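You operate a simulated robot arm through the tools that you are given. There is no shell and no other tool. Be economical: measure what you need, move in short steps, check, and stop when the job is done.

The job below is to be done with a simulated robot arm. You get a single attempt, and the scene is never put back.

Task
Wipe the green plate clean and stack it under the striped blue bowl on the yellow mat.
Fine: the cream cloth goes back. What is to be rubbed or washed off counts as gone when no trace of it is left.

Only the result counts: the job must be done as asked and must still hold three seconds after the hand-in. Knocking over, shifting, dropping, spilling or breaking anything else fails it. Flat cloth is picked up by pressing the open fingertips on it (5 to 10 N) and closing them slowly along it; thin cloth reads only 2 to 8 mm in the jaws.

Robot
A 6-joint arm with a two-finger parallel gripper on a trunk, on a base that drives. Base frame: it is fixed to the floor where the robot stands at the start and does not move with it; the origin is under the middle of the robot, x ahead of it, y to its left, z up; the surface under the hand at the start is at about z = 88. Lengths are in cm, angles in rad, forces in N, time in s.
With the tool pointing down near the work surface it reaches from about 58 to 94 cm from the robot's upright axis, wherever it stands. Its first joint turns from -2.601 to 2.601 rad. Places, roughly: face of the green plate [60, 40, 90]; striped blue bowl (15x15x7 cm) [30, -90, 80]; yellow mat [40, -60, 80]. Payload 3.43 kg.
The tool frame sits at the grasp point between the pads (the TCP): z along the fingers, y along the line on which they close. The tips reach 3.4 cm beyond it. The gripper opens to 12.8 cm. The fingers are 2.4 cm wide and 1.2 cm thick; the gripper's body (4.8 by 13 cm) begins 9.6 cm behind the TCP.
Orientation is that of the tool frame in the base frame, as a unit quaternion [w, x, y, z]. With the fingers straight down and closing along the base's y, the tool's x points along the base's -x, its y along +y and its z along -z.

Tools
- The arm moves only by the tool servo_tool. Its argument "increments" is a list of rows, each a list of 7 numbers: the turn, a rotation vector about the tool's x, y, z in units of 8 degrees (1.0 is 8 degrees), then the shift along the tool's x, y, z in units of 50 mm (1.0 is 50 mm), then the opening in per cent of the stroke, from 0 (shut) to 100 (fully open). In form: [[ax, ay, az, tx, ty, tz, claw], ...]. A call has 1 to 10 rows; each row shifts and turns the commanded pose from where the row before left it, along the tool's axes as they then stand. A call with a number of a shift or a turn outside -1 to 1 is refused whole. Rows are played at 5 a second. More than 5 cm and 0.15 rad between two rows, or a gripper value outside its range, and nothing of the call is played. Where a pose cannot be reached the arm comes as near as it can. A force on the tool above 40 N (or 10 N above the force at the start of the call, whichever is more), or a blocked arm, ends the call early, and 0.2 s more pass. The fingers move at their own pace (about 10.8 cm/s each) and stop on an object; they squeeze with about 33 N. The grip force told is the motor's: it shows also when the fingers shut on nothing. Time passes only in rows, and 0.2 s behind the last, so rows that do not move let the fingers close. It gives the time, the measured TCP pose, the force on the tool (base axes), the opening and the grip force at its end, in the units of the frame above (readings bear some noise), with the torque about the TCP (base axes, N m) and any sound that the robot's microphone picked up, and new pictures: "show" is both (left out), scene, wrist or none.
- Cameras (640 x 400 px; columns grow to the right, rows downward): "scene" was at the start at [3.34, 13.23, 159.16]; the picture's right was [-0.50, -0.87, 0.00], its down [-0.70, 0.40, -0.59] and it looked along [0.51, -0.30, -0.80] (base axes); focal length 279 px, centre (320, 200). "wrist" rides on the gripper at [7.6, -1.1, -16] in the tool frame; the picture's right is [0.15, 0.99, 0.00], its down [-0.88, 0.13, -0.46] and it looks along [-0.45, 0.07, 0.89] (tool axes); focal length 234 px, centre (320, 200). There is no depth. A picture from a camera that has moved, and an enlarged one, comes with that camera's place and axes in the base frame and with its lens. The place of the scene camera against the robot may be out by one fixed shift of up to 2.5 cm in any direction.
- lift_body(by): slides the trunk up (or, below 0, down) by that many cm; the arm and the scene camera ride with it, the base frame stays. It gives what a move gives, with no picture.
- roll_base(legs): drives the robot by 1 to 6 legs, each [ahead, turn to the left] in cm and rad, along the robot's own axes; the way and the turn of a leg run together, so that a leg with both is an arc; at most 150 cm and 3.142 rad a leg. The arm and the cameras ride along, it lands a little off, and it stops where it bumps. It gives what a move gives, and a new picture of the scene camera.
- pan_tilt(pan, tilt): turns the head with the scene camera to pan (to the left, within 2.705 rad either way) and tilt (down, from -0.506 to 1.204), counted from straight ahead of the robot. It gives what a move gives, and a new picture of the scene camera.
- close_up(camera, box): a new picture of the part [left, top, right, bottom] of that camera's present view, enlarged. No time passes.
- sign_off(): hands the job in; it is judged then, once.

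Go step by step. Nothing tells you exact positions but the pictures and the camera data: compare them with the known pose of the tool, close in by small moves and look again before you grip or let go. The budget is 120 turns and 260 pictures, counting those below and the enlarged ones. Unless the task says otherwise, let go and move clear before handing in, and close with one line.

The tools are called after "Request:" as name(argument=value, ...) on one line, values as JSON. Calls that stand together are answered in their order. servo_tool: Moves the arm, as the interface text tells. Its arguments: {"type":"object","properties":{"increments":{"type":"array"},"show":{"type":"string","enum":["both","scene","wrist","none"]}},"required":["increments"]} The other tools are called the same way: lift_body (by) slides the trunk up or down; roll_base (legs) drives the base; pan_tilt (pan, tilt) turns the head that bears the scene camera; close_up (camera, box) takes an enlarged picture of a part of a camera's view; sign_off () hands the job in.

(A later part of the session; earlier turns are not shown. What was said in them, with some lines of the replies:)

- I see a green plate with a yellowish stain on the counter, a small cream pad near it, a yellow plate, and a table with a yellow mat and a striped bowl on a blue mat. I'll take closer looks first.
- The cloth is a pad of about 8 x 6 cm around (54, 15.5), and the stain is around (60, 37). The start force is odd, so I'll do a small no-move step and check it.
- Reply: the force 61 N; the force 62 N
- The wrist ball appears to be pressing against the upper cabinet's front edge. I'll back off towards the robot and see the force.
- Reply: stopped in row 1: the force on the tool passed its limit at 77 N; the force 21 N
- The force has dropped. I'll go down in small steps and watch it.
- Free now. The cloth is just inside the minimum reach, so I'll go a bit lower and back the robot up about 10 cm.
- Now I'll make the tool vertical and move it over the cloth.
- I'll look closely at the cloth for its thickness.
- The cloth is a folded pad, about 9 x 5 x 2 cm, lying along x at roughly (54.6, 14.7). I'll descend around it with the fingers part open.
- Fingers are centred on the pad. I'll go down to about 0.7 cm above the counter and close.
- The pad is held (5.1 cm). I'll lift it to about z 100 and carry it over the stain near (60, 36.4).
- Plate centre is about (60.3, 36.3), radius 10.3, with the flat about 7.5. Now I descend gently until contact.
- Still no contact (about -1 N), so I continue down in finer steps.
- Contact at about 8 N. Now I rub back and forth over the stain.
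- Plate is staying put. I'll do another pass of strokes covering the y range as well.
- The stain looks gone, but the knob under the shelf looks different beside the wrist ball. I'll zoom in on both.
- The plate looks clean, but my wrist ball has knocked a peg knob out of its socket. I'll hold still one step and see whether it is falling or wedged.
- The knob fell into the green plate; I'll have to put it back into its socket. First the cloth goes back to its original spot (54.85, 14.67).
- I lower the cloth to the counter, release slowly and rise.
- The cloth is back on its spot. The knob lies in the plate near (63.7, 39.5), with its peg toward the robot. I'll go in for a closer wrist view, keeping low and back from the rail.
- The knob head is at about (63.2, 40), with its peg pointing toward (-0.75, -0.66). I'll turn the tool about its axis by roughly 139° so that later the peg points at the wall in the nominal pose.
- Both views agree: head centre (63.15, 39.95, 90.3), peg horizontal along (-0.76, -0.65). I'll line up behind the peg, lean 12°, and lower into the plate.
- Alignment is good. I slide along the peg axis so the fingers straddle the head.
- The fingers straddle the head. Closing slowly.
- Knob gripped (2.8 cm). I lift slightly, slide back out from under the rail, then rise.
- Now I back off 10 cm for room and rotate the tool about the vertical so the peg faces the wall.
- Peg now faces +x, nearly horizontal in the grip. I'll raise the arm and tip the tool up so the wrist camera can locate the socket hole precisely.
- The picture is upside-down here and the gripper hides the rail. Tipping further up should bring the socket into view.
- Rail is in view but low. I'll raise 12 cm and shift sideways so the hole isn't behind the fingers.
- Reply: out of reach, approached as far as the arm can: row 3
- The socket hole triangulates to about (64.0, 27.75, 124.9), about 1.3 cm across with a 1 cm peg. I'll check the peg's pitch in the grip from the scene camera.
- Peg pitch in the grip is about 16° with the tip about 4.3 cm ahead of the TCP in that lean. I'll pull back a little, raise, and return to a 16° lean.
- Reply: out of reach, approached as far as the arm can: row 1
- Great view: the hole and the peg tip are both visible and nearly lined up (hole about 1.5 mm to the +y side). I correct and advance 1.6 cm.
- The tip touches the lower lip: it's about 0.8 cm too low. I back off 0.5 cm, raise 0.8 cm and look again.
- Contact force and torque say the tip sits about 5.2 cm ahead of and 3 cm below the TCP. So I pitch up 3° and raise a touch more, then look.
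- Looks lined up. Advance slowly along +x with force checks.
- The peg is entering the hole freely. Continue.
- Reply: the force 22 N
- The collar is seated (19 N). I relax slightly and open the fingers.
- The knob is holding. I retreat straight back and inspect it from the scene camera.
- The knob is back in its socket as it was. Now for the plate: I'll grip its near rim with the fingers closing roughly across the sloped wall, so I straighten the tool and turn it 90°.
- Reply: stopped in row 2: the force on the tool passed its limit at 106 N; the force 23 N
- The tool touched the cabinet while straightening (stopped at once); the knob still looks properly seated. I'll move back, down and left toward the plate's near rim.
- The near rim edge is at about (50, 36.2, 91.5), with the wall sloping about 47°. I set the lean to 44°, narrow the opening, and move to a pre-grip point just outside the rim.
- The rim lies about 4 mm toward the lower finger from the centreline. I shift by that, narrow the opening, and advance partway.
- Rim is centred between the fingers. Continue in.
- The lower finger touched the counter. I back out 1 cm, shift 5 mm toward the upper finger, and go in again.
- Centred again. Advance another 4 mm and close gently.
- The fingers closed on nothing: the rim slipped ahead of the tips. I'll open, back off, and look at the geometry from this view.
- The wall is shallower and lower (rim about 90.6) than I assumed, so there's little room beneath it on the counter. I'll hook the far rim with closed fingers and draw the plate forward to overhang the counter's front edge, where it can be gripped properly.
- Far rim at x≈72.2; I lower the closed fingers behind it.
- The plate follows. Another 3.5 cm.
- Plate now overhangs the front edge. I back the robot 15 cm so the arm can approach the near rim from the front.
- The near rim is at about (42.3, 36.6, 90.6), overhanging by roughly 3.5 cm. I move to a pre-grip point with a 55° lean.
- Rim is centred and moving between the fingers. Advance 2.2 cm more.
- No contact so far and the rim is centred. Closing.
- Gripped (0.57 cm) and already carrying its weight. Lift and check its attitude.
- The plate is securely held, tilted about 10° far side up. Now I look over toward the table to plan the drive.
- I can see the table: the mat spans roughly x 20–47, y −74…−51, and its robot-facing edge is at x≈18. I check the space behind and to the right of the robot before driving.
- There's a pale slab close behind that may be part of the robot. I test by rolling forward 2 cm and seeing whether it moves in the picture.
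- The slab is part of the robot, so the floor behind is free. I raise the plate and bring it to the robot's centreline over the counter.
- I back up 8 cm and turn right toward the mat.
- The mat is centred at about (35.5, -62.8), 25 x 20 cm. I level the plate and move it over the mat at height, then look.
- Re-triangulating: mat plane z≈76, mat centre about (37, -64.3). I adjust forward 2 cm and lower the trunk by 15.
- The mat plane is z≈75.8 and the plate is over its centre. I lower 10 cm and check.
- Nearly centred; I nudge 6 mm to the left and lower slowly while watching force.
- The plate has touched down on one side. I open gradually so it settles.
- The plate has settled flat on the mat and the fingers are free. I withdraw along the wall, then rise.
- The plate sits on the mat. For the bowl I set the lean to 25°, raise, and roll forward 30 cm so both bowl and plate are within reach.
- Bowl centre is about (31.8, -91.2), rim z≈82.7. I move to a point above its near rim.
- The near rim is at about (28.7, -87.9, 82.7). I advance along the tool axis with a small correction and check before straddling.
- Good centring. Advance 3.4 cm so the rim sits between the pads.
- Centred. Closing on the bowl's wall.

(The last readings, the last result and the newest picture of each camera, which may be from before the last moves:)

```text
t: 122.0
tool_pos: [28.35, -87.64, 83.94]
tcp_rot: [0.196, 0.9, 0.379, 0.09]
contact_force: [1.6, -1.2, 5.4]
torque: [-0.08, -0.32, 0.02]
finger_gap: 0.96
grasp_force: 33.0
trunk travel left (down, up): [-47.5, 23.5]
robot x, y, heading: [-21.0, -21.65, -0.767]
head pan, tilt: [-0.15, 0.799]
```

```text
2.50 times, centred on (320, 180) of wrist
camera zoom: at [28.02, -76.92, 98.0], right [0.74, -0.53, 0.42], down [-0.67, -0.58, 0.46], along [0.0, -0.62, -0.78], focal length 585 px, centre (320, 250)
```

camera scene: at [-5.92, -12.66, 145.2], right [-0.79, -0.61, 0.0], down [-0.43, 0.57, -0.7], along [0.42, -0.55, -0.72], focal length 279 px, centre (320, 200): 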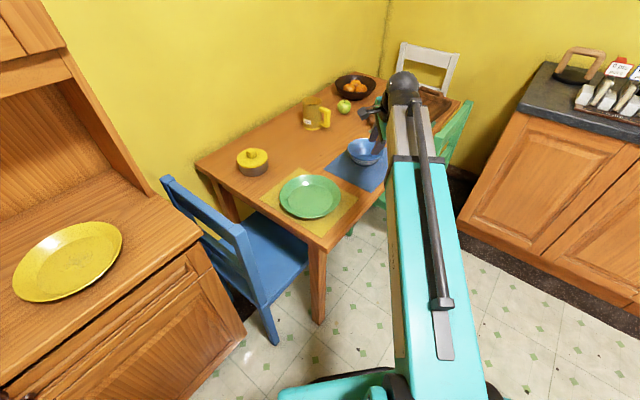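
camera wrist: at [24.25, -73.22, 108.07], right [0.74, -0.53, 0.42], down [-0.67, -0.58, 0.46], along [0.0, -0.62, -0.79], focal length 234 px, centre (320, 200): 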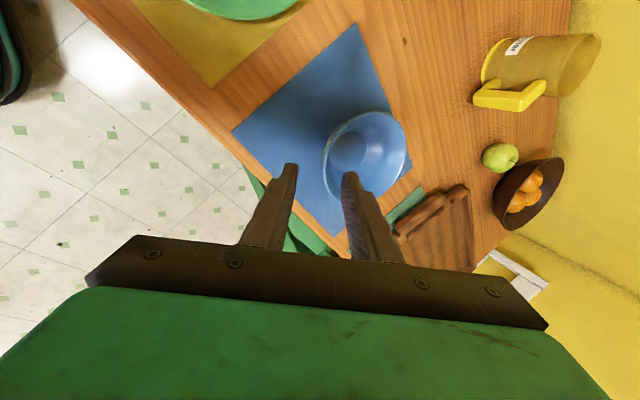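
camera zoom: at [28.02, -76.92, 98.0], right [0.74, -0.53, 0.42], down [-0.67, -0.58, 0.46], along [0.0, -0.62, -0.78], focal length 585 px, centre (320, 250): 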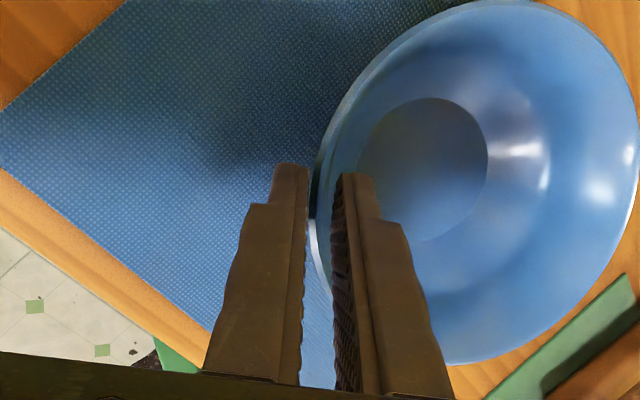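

Gripped (0.96 cm); the bowl tilted a bit to conform. I lift it and check.

Request:
servo_tool(increments=[[0, 0, 0, 0, 0.08, -0.18, 0], [0, 0, 0, 0, 0.21, -0.45, 0], [0, 0, 0, 0, 0.3, -0.63, 0], [0, 0, 0, 0, 0.3, -0.63, 0], [0, 0, 0, 0, 0, 0, 0]])

Request:
close_up(camera="scene", box=[280, 70, 440, 220])

```text
t: 123.2
tool_pos: [28.21, -87.59, 94.45]
tcp_rot: [0.195, 0.901, 0.378, 0.088]
contact_force: [0.6, 0.4, -3.2]
torque: [0.19, 0.14, 0.03]
finger_gap: 0.85
grasp_force: 32.7
trunk travel left (down, up): [-47.5, 23.5]
robot x, y, heading: [-20.72, -21.05, -0.768]
head pan, tilt: [-0.15, 0.799]
camera scene: at [-5.88, -12.66, 145.2], right [-0.79, -0.61, 0.0], down [-0.43, 0.57, -0.7], along [0.42, -0.55, -0.72], focal length 279 px, centre (320, 200)
camera wrist: at [27.93, -76.89, 108.5], right [0.74, -0.53, 0.42], down [-0.67, -0.58, 0.46], along [0.0, -0.62, -0.79], focal length 234 px, centre (320, 200)
```

scene: 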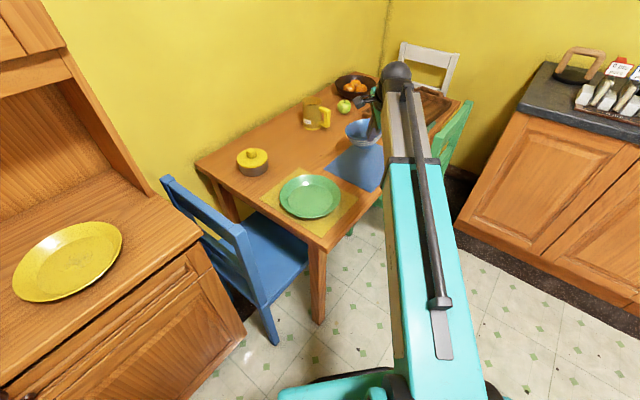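
wrist: 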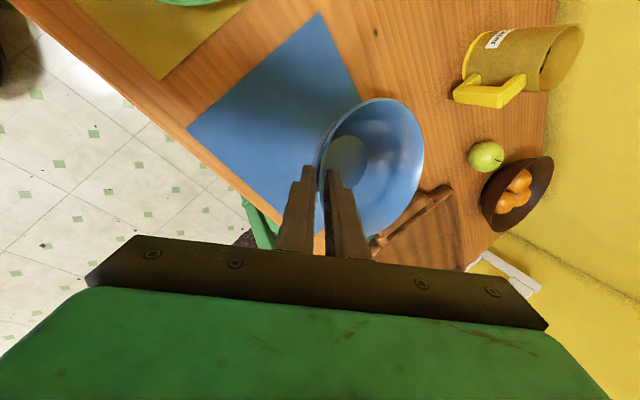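

```text
2.67 times, centred on (360, 145) of scene
camera zoom: at [-5.88, -12.66, 145.2], right [-0.79, -0.61, 0.0], down [-0.43, 0.57, -0.7], along [0.42, -0.55, -0.72], focal length 744 px, centre (213, 347)
```

zoom: 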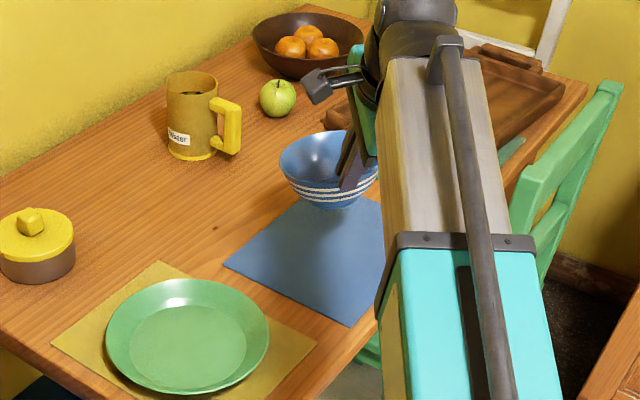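

The bowl is held and nearly level. I roll back 12 cm, which also carries it toward the plate, then shift it left over the plate at (37.3, -63.6).

Request:
roll_base(legs=[[-12, 0]])

Request:
servo_tool(increments=[[-0.3, 0, 0, 0.79, -0.2, -0.1, 0], [0, 0, 0, 0.79, -0.2, -0.1, 0], [0, 0, 0, 0.79, -0.2, -0.1, 0], [0, 0, 0, 0.79, -0.2, -0.1, 0], [0, 0, 0, 0.79, -0.2, -0.1, 0], [0, 0, 0, 0.77, 0, 0, 0], [0, 0, 0, 0, 0, 0, 0]])

Request:
close_up(camera="scene", box=[230, 80, 390, 190])

```text
t: 124.5
tool_pos: [19.68, -79.25, 94.32]
tcp_rot: [0.196, 0.901, 0.378, 0.088]
contact_force: [-0.1, 1.1, -3.5]
torque: [0.17, 0.18, -0.01]
finger_gap: 0.83
grasp_force: 32.6
trunk travel left (down, up): [-47.5, 23.5]
robot x, y, heading: [-29.22, -13.17, -0.768]
head pan, tilt: [-0.15, 0.799]
camera scene: at [-14.48, -4.35, 145.2], right [-0.79, -0.61, 0.0], down [-0.43, 0.57, -0.7], along [0.42, -0.55, -0.72], focal length 279 px, centre (320, 200)
```

scene: 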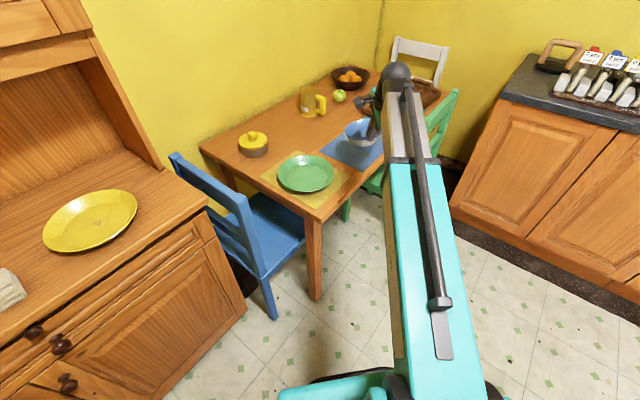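

```text
t: 126.1
tool_pos: [32.27, -58.34, 94.55]
tcp_rot: [0.215, 0.896, 0.376, 0.096]
contact_force: [0.0, -0.1, -2.9]
torque: [0.17, 0.14, -0.03]
finger_gap: 0.82
grasp_force: 33.4
trunk travel left (down, up): [-47.5, 23.5]
robot x, y, heading: [-29.25, -12.96, -0.763]
head pan, tilt: [-0.15, 0.799]
camera scene: at [-14.45, -4.33, 145.2], right [-0.79, -0.61, 0.0], down [-0.44, 0.57, -0.7], along [0.42, -0.55, -0.72], focal length 279 px, centre (320, 200)
camera wrist: at [31.55, -47.31, 108.3], right [0.73, -0.51, 0.45], down [-0.68, -0.57, 0.46], along [0.02, -0.64, -0.77], focal length 234 px, centre (320, 200)
```

scene: 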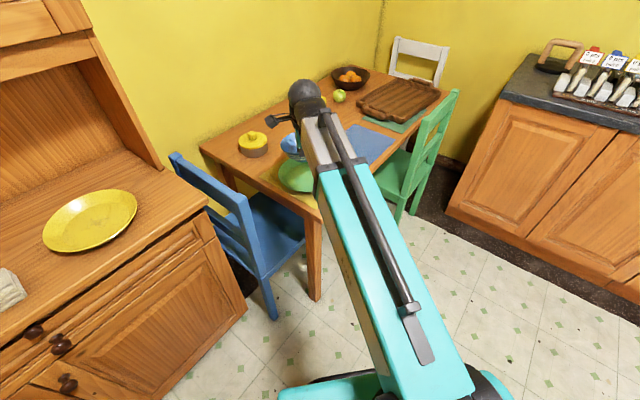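
wrist: 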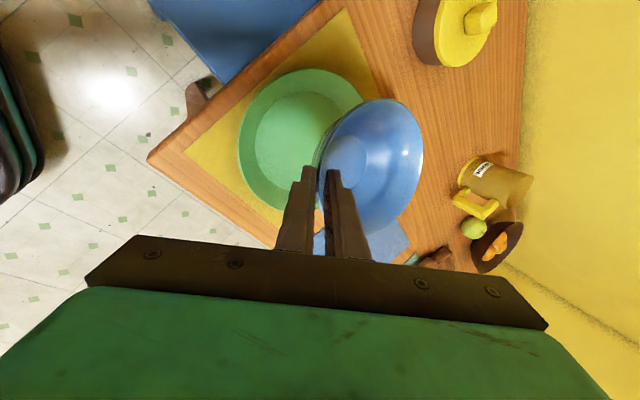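

```text
3.64 times, centred on (310, 135) of scene
camera zoom: at [-14.45, -4.33, 145.2], right [-0.79, -0.61, 0.0], down [-0.44, 0.57, -0.7], along [0.42, -0.55, -0.72], focal length 1015 px, centre (356, 436)
```

zoom: 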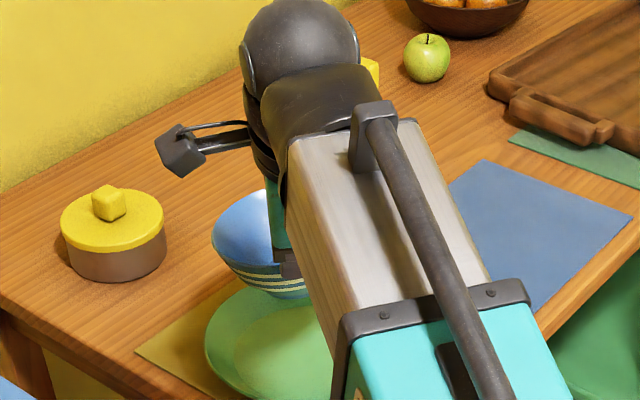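

Bowl is above the plate, within about a centimetre of centre. I correct slightly, lift its far side a little, and lower 7 cm.

Request:
servo_tool(increments=[[-0.6, 0, 0, -0.15, -0.07, -0.04, 0], [0, 0, 0, 0, -0.25, 0.39, 0], [0, 0, 0, 0, -0.25, 0.39, 0], [0, 0, 0, 0, -0.25, 0.4, 0], [0, 0, 0, 0, 0, 0, 0]])

Request:
close_up(camera="scene", box=[250, 100, 370, 200])

Request:
close_up(camera="wrist", box=[200, 40, 460, 260])

```text
t: 127.3
tool_pos: [31.38, -58.44, 87.58]
tcp_rot: [0.251, 0.886, 0.372, 0.113]
contact_force: [1.2, 0.2, -2.6]
torque: [0.22, 0.14, 0.0]
finger_gap: 0.8
grasp_force: 33.5
trunk travel left (down, up): [-47.5, 23.5]
robot x, y, heading: [-29.54, -12.79, -0.764]
head pan, tilt: [-0.15, 0.799]
camera scene: at [-14.46, -4.35, 145.2], right [-0.79, -0.61, 0.0], down [-0.44, 0.57, -0.7], along [0.42, -0.55, -0.72], focal length 279 px, centre (320, 200)
camera wrist: at [29.94, -46.7, 100.57], right [0.7, -0.49, 0.53], down [-0.71, -0.54, 0.45], along [0.07, -0.69, -0.72], focal length 234 px, centre (320, 200)
```

scene: 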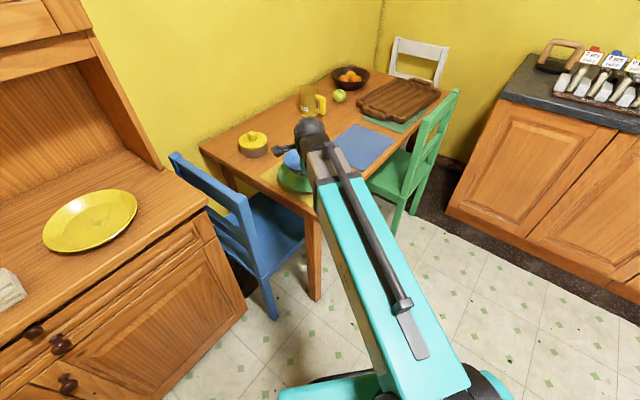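
wrist: 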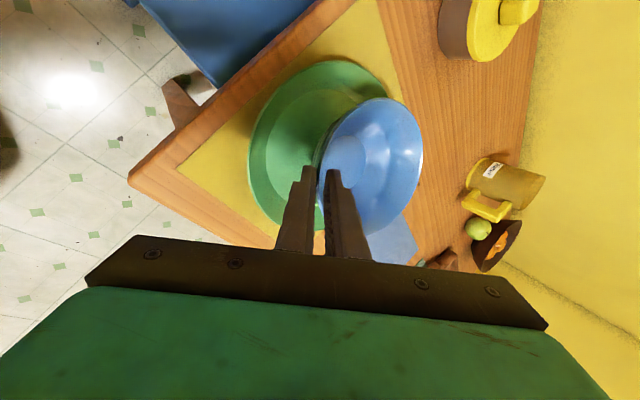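

```text
4.00 times, centred on (310, 150) of scene
camera zoom: at [-14.46, -4.35, 145.2], right [-0.79, -0.61, 0.0], down [-0.44, 0.57, -0.7], along [0.42, -0.55, -0.72], focal length 1116 px, centre (360, 400)
```

zoom: 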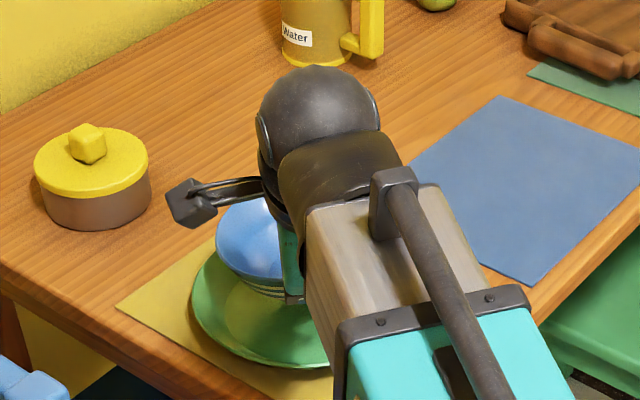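

```text
1.82 times, centred on (330, 150) of wrist
camera zoom: at [29.94, -46.7, 100.57], right [0.7, -0.49, 0.53], down [-0.71, -0.54, 0.45], along [0.07, -0.69, -0.72], focal length 426 px, centre (302, 291)
```

zoom: 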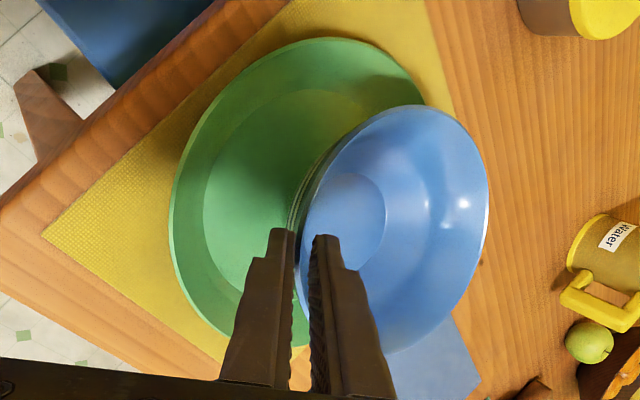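

The bowl's foot centre projects to about (37.0, -64.4), right at the plate centre. Lowering gently to contact.

Request:
servo_tool(increments=[[0, 0, 0, 0, -0.107, 0.169, 0], [0, 0, 0, 0, -0.1, 0.16, 0], [0, 0, 0, 0, -0.03, 0.04, 0], [0, 0, 0, 0, 0, 0, 0]], show="none")

```text
t: 128.3
tool_pos: [31.39, -58.48, 85.43]
tcp_rot: [0.252, 0.887, 0.372, 0.112]
contact_force: [0.3, 0.2, -3.6]
torque: [0.23, 0.16, -0.01]
finger_gap: 0.84
grasp_force: 32.8
trunk travel left (down, up): [-47.5, 23.5]
robot x, y, heading: [-29.18, -13.41, -0.769]
head pan, tilt: [-0.15, 0.799]
```

Request:
servo_tool(increments=[[0, 0, 0, 0, -0.022, 0.034, 0], [0, 0, 0, 0, -0.022, 0.034, 0], [0, 0, 0, 0, 0, 0, 0]], show="none")

```text
t: 129.1
tool_pos: [31.38, -58.51, 85.12]
tcp_rot: [0.253, 0.886, 0.373, 0.113]
contact_force: [-0.4, 2.2, 5.9]
torque: [0.06, -0.4, 0.13]
finger_gap: 0.82
grasp_force: 33.4
trunk travel left (down, up): [-47.5, 23.5]
robot x, y, heading: [-29.87, -12.98, -0.768]
head pan, tilt: [-0.15, 0.799]
```

Touchdown. I relax slightly and open gradually.

Request:
servo_tool(increments=[[0, 0, 0, 0, 0.006, -0.01, 0], [0, 0, 0, 0, 0, 0, 8], [0, 0, 0, 0, 0, 0, 12], [0, 0, 0, 0, 0, 0, 20], [0, 0, 0, 0, 0, 0, 26], [0, 0, 0, 0, 0, 0, 26]], show="none")

Request:
close_up(camera="wrist", box=[200, 40, 460, 260])

```text
t: 130.5
tool_pos: [31.29, -58.52, 84.99]
tcp_rot: [0.252, 0.887, 0.371, 0.113]
contact_force: [-0.5, -0.2, -0.3]
torque: [0.0, -0.03, 0.01]
finger_gap: 3.33
grasp_force: 0.0
trunk travel left (down, up): [-47.5, 23.5]
robot x, y, heading: [-29.35, -13.06, -0.764]
head pan, tilt: [-0.15, 0.799]
```

```text
1.82 times, centred on (330, 150) of wrist
camera zoom: at [29.79, -46.72, 98.07], right [0.7, -0.49, 0.53], down [-0.71, -0.54, 0.45], along [0.07, -0.69, -0.72], focal length 426 px, centre (302, 291)
```

zoom: 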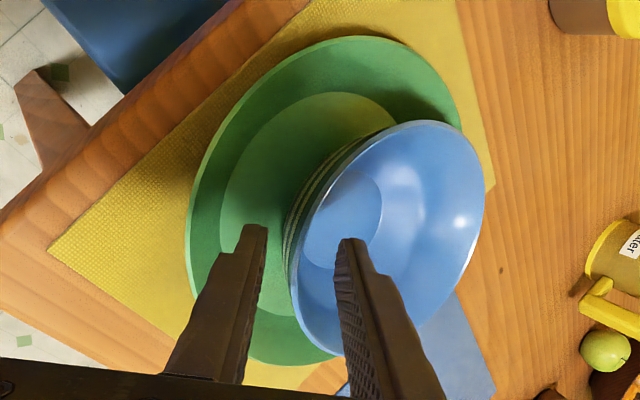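

Released; the bowl sits upright on the plate. I withdraw along the tool axis and move clear.

Request:
servo_tool(increments=[[0, 0, 0, 0, 0, -0.4, 26], [0, 0, 0, 0, 0, -0.7, 26], [0, 0, 0, 0, 0, -0.8, 26], [0, 0, 0, 0, 0, -0.9, 26], [0, 0, 0, -0.8, 0, -0.5, 26], [0, 0, 0, -0.8, 0, -0.4, 26], [0, 0, 0, -0.8, 0, 0, 26], [0, 0, 0, 0, 0, 0, 26]])

Request:
close_up(camera="scene", box=[230, 90, 370, 220])

Request:
close_up(camera="wrist", box=[100, 0, 420, 240])

```text
t: 132.3
tool_pos: [16.12, -60.41, 100.78]
tcp_rot: [0.25, 0.887, 0.372, 0.112]
contact_force: [0.1, 0.0, -0.6]
torque: [0.0, 0.0, 0.03]
finger_gap: 3.33
grasp_force: 0.1
out of reach, approached as far as the arm can: row 7
trunk travel left (down, up): [-47.5, 23.5]
robot x, y, heading: [-29.21, -13.11, -0.771]
head pan, tilt: [-0.15, 0.799]
camera scene: at [-14.51, -4.34, 145.2], right [-0.79, -0.61, 0.0], down [-0.43, 0.57, -0.7], along [0.42, -0.55, -0.72], focal length 279 px, centre (320, 200)
camera wrist: at [14.51, -48.57, 113.91], right [0.7, -0.49, 0.52], down [-0.71, -0.54, 0.45], along [0.07, -0.68, -0.73], focal length 234 px, centre (320, 200)
```

scene: 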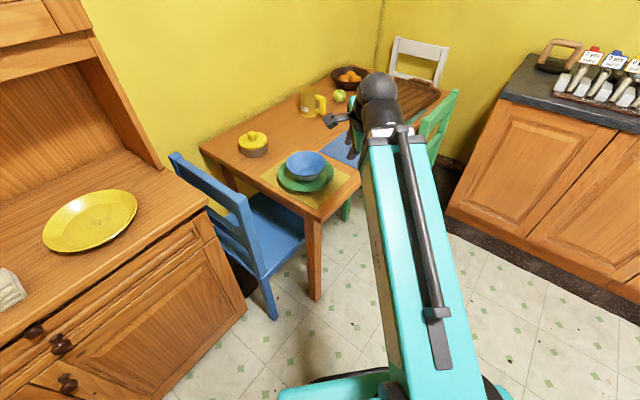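
wrist: 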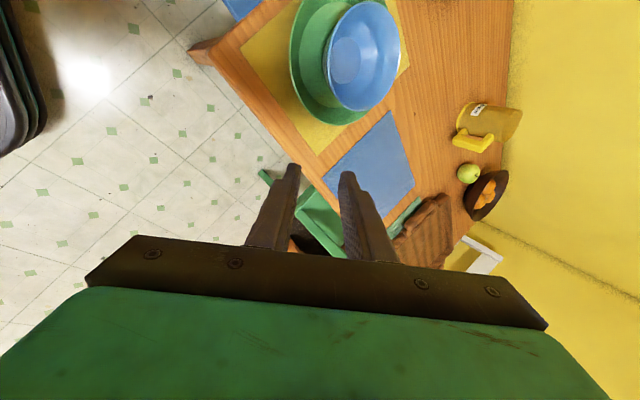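

```text
3.08 times, centred on (300, 155) of scene
camera zoom: at [-14.51, -4.34, 145.2], right [-0.79, -0.61, 0.0], down [-0.43, 0.57, -0.7], along [0.42, -0.55, -0.72], focal length 859 px, centre (382, 338)
```

zoom: 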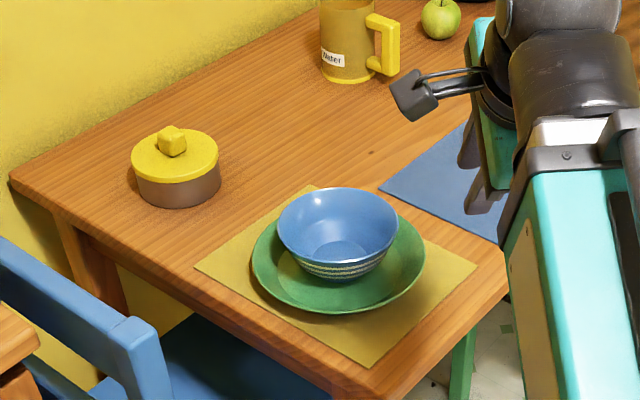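

```text
1.67 times, centred on (260, 120) of wrist
camera zoom: at [14.51, -48.57, 113.91], right [0.7, -0.49, 0.52], down [-0.71, -0.54, 0.45], along [0.07, -0.68, -0.73], focal length 390 px, centre (420, 333)
```

zoom: 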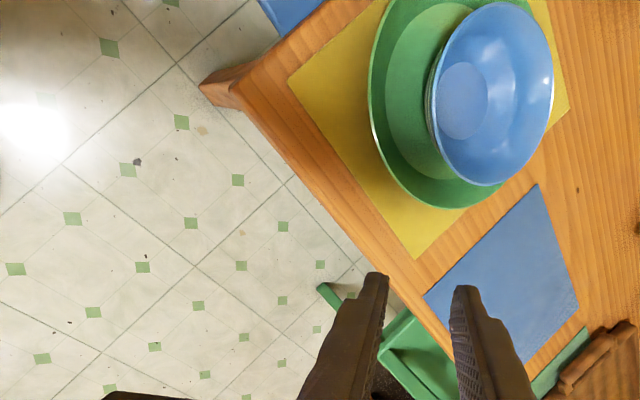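

The stack stands on the mat. A last check on the knob and the cloth at the hutch.

Request:
pan_tilt(pan=0.95, tilt=0.5)

Request:
close_up(camera="scene", box=[180, 60, 460, 300])

```text
t: 133.6
tool_pos: [16.0, -60.4, 100.8]
tcp_rot: [0.25, 0.887, 0.371, 0.112]
contact_force: [-0.2, 0.1, -0.7]
torque: [-0.01, -0.01, 0.02]
finger_gap: 3.36
grasp_force: 0.0
trunk travel left (down, up): [-47.5, 23.5]
robot x, y, heading: [-29.54, -13.36, -0.767]
head pan, tilt: [0.949, 0.499]
camera scene: at [-10.44, 3.72, 147.8], right [0.18, -0.98, 0.0], down [-0.47, -0.09, -0.88], along [0.86, 0.16, -0.48], focal length 279 px, centre (320, 200)
```

scene: 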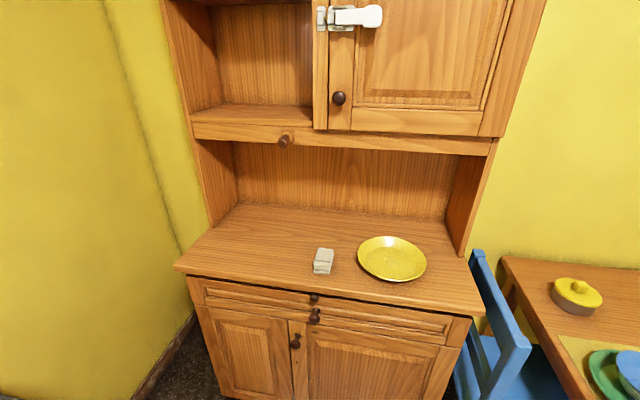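

```text
1.67 times, centred on (320, 180) of scene
camera zoom: at [-10.44, 3.72, 147.8], right [0.18, -0.98, 0.0], down [-0.47, -0.09, -0.88], along [0.86, 0.16, -0.48], focal length 465 px, centre (320, 233)
```

zoom: 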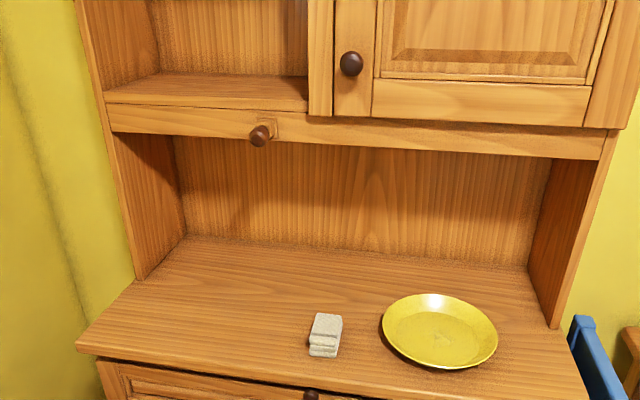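

The knob is in its socket, the cloth is back on its spot, and the yellow plate hasn't moved. The green plate is on the yellow mat with the striped bowl on top, and the arm is clear, so I'm handing in.

Request:
sign_off()

```text
The job is handed in.
```

I wiped the green plate clean, put the cream cloth back, and set the plate on the yellow mat with the striped blue bowl on top. While wiping, the arm knocked a knob out of the hutch rail and it fell into the plate; I pushed it back into its socket, where it was still holding at the last check.
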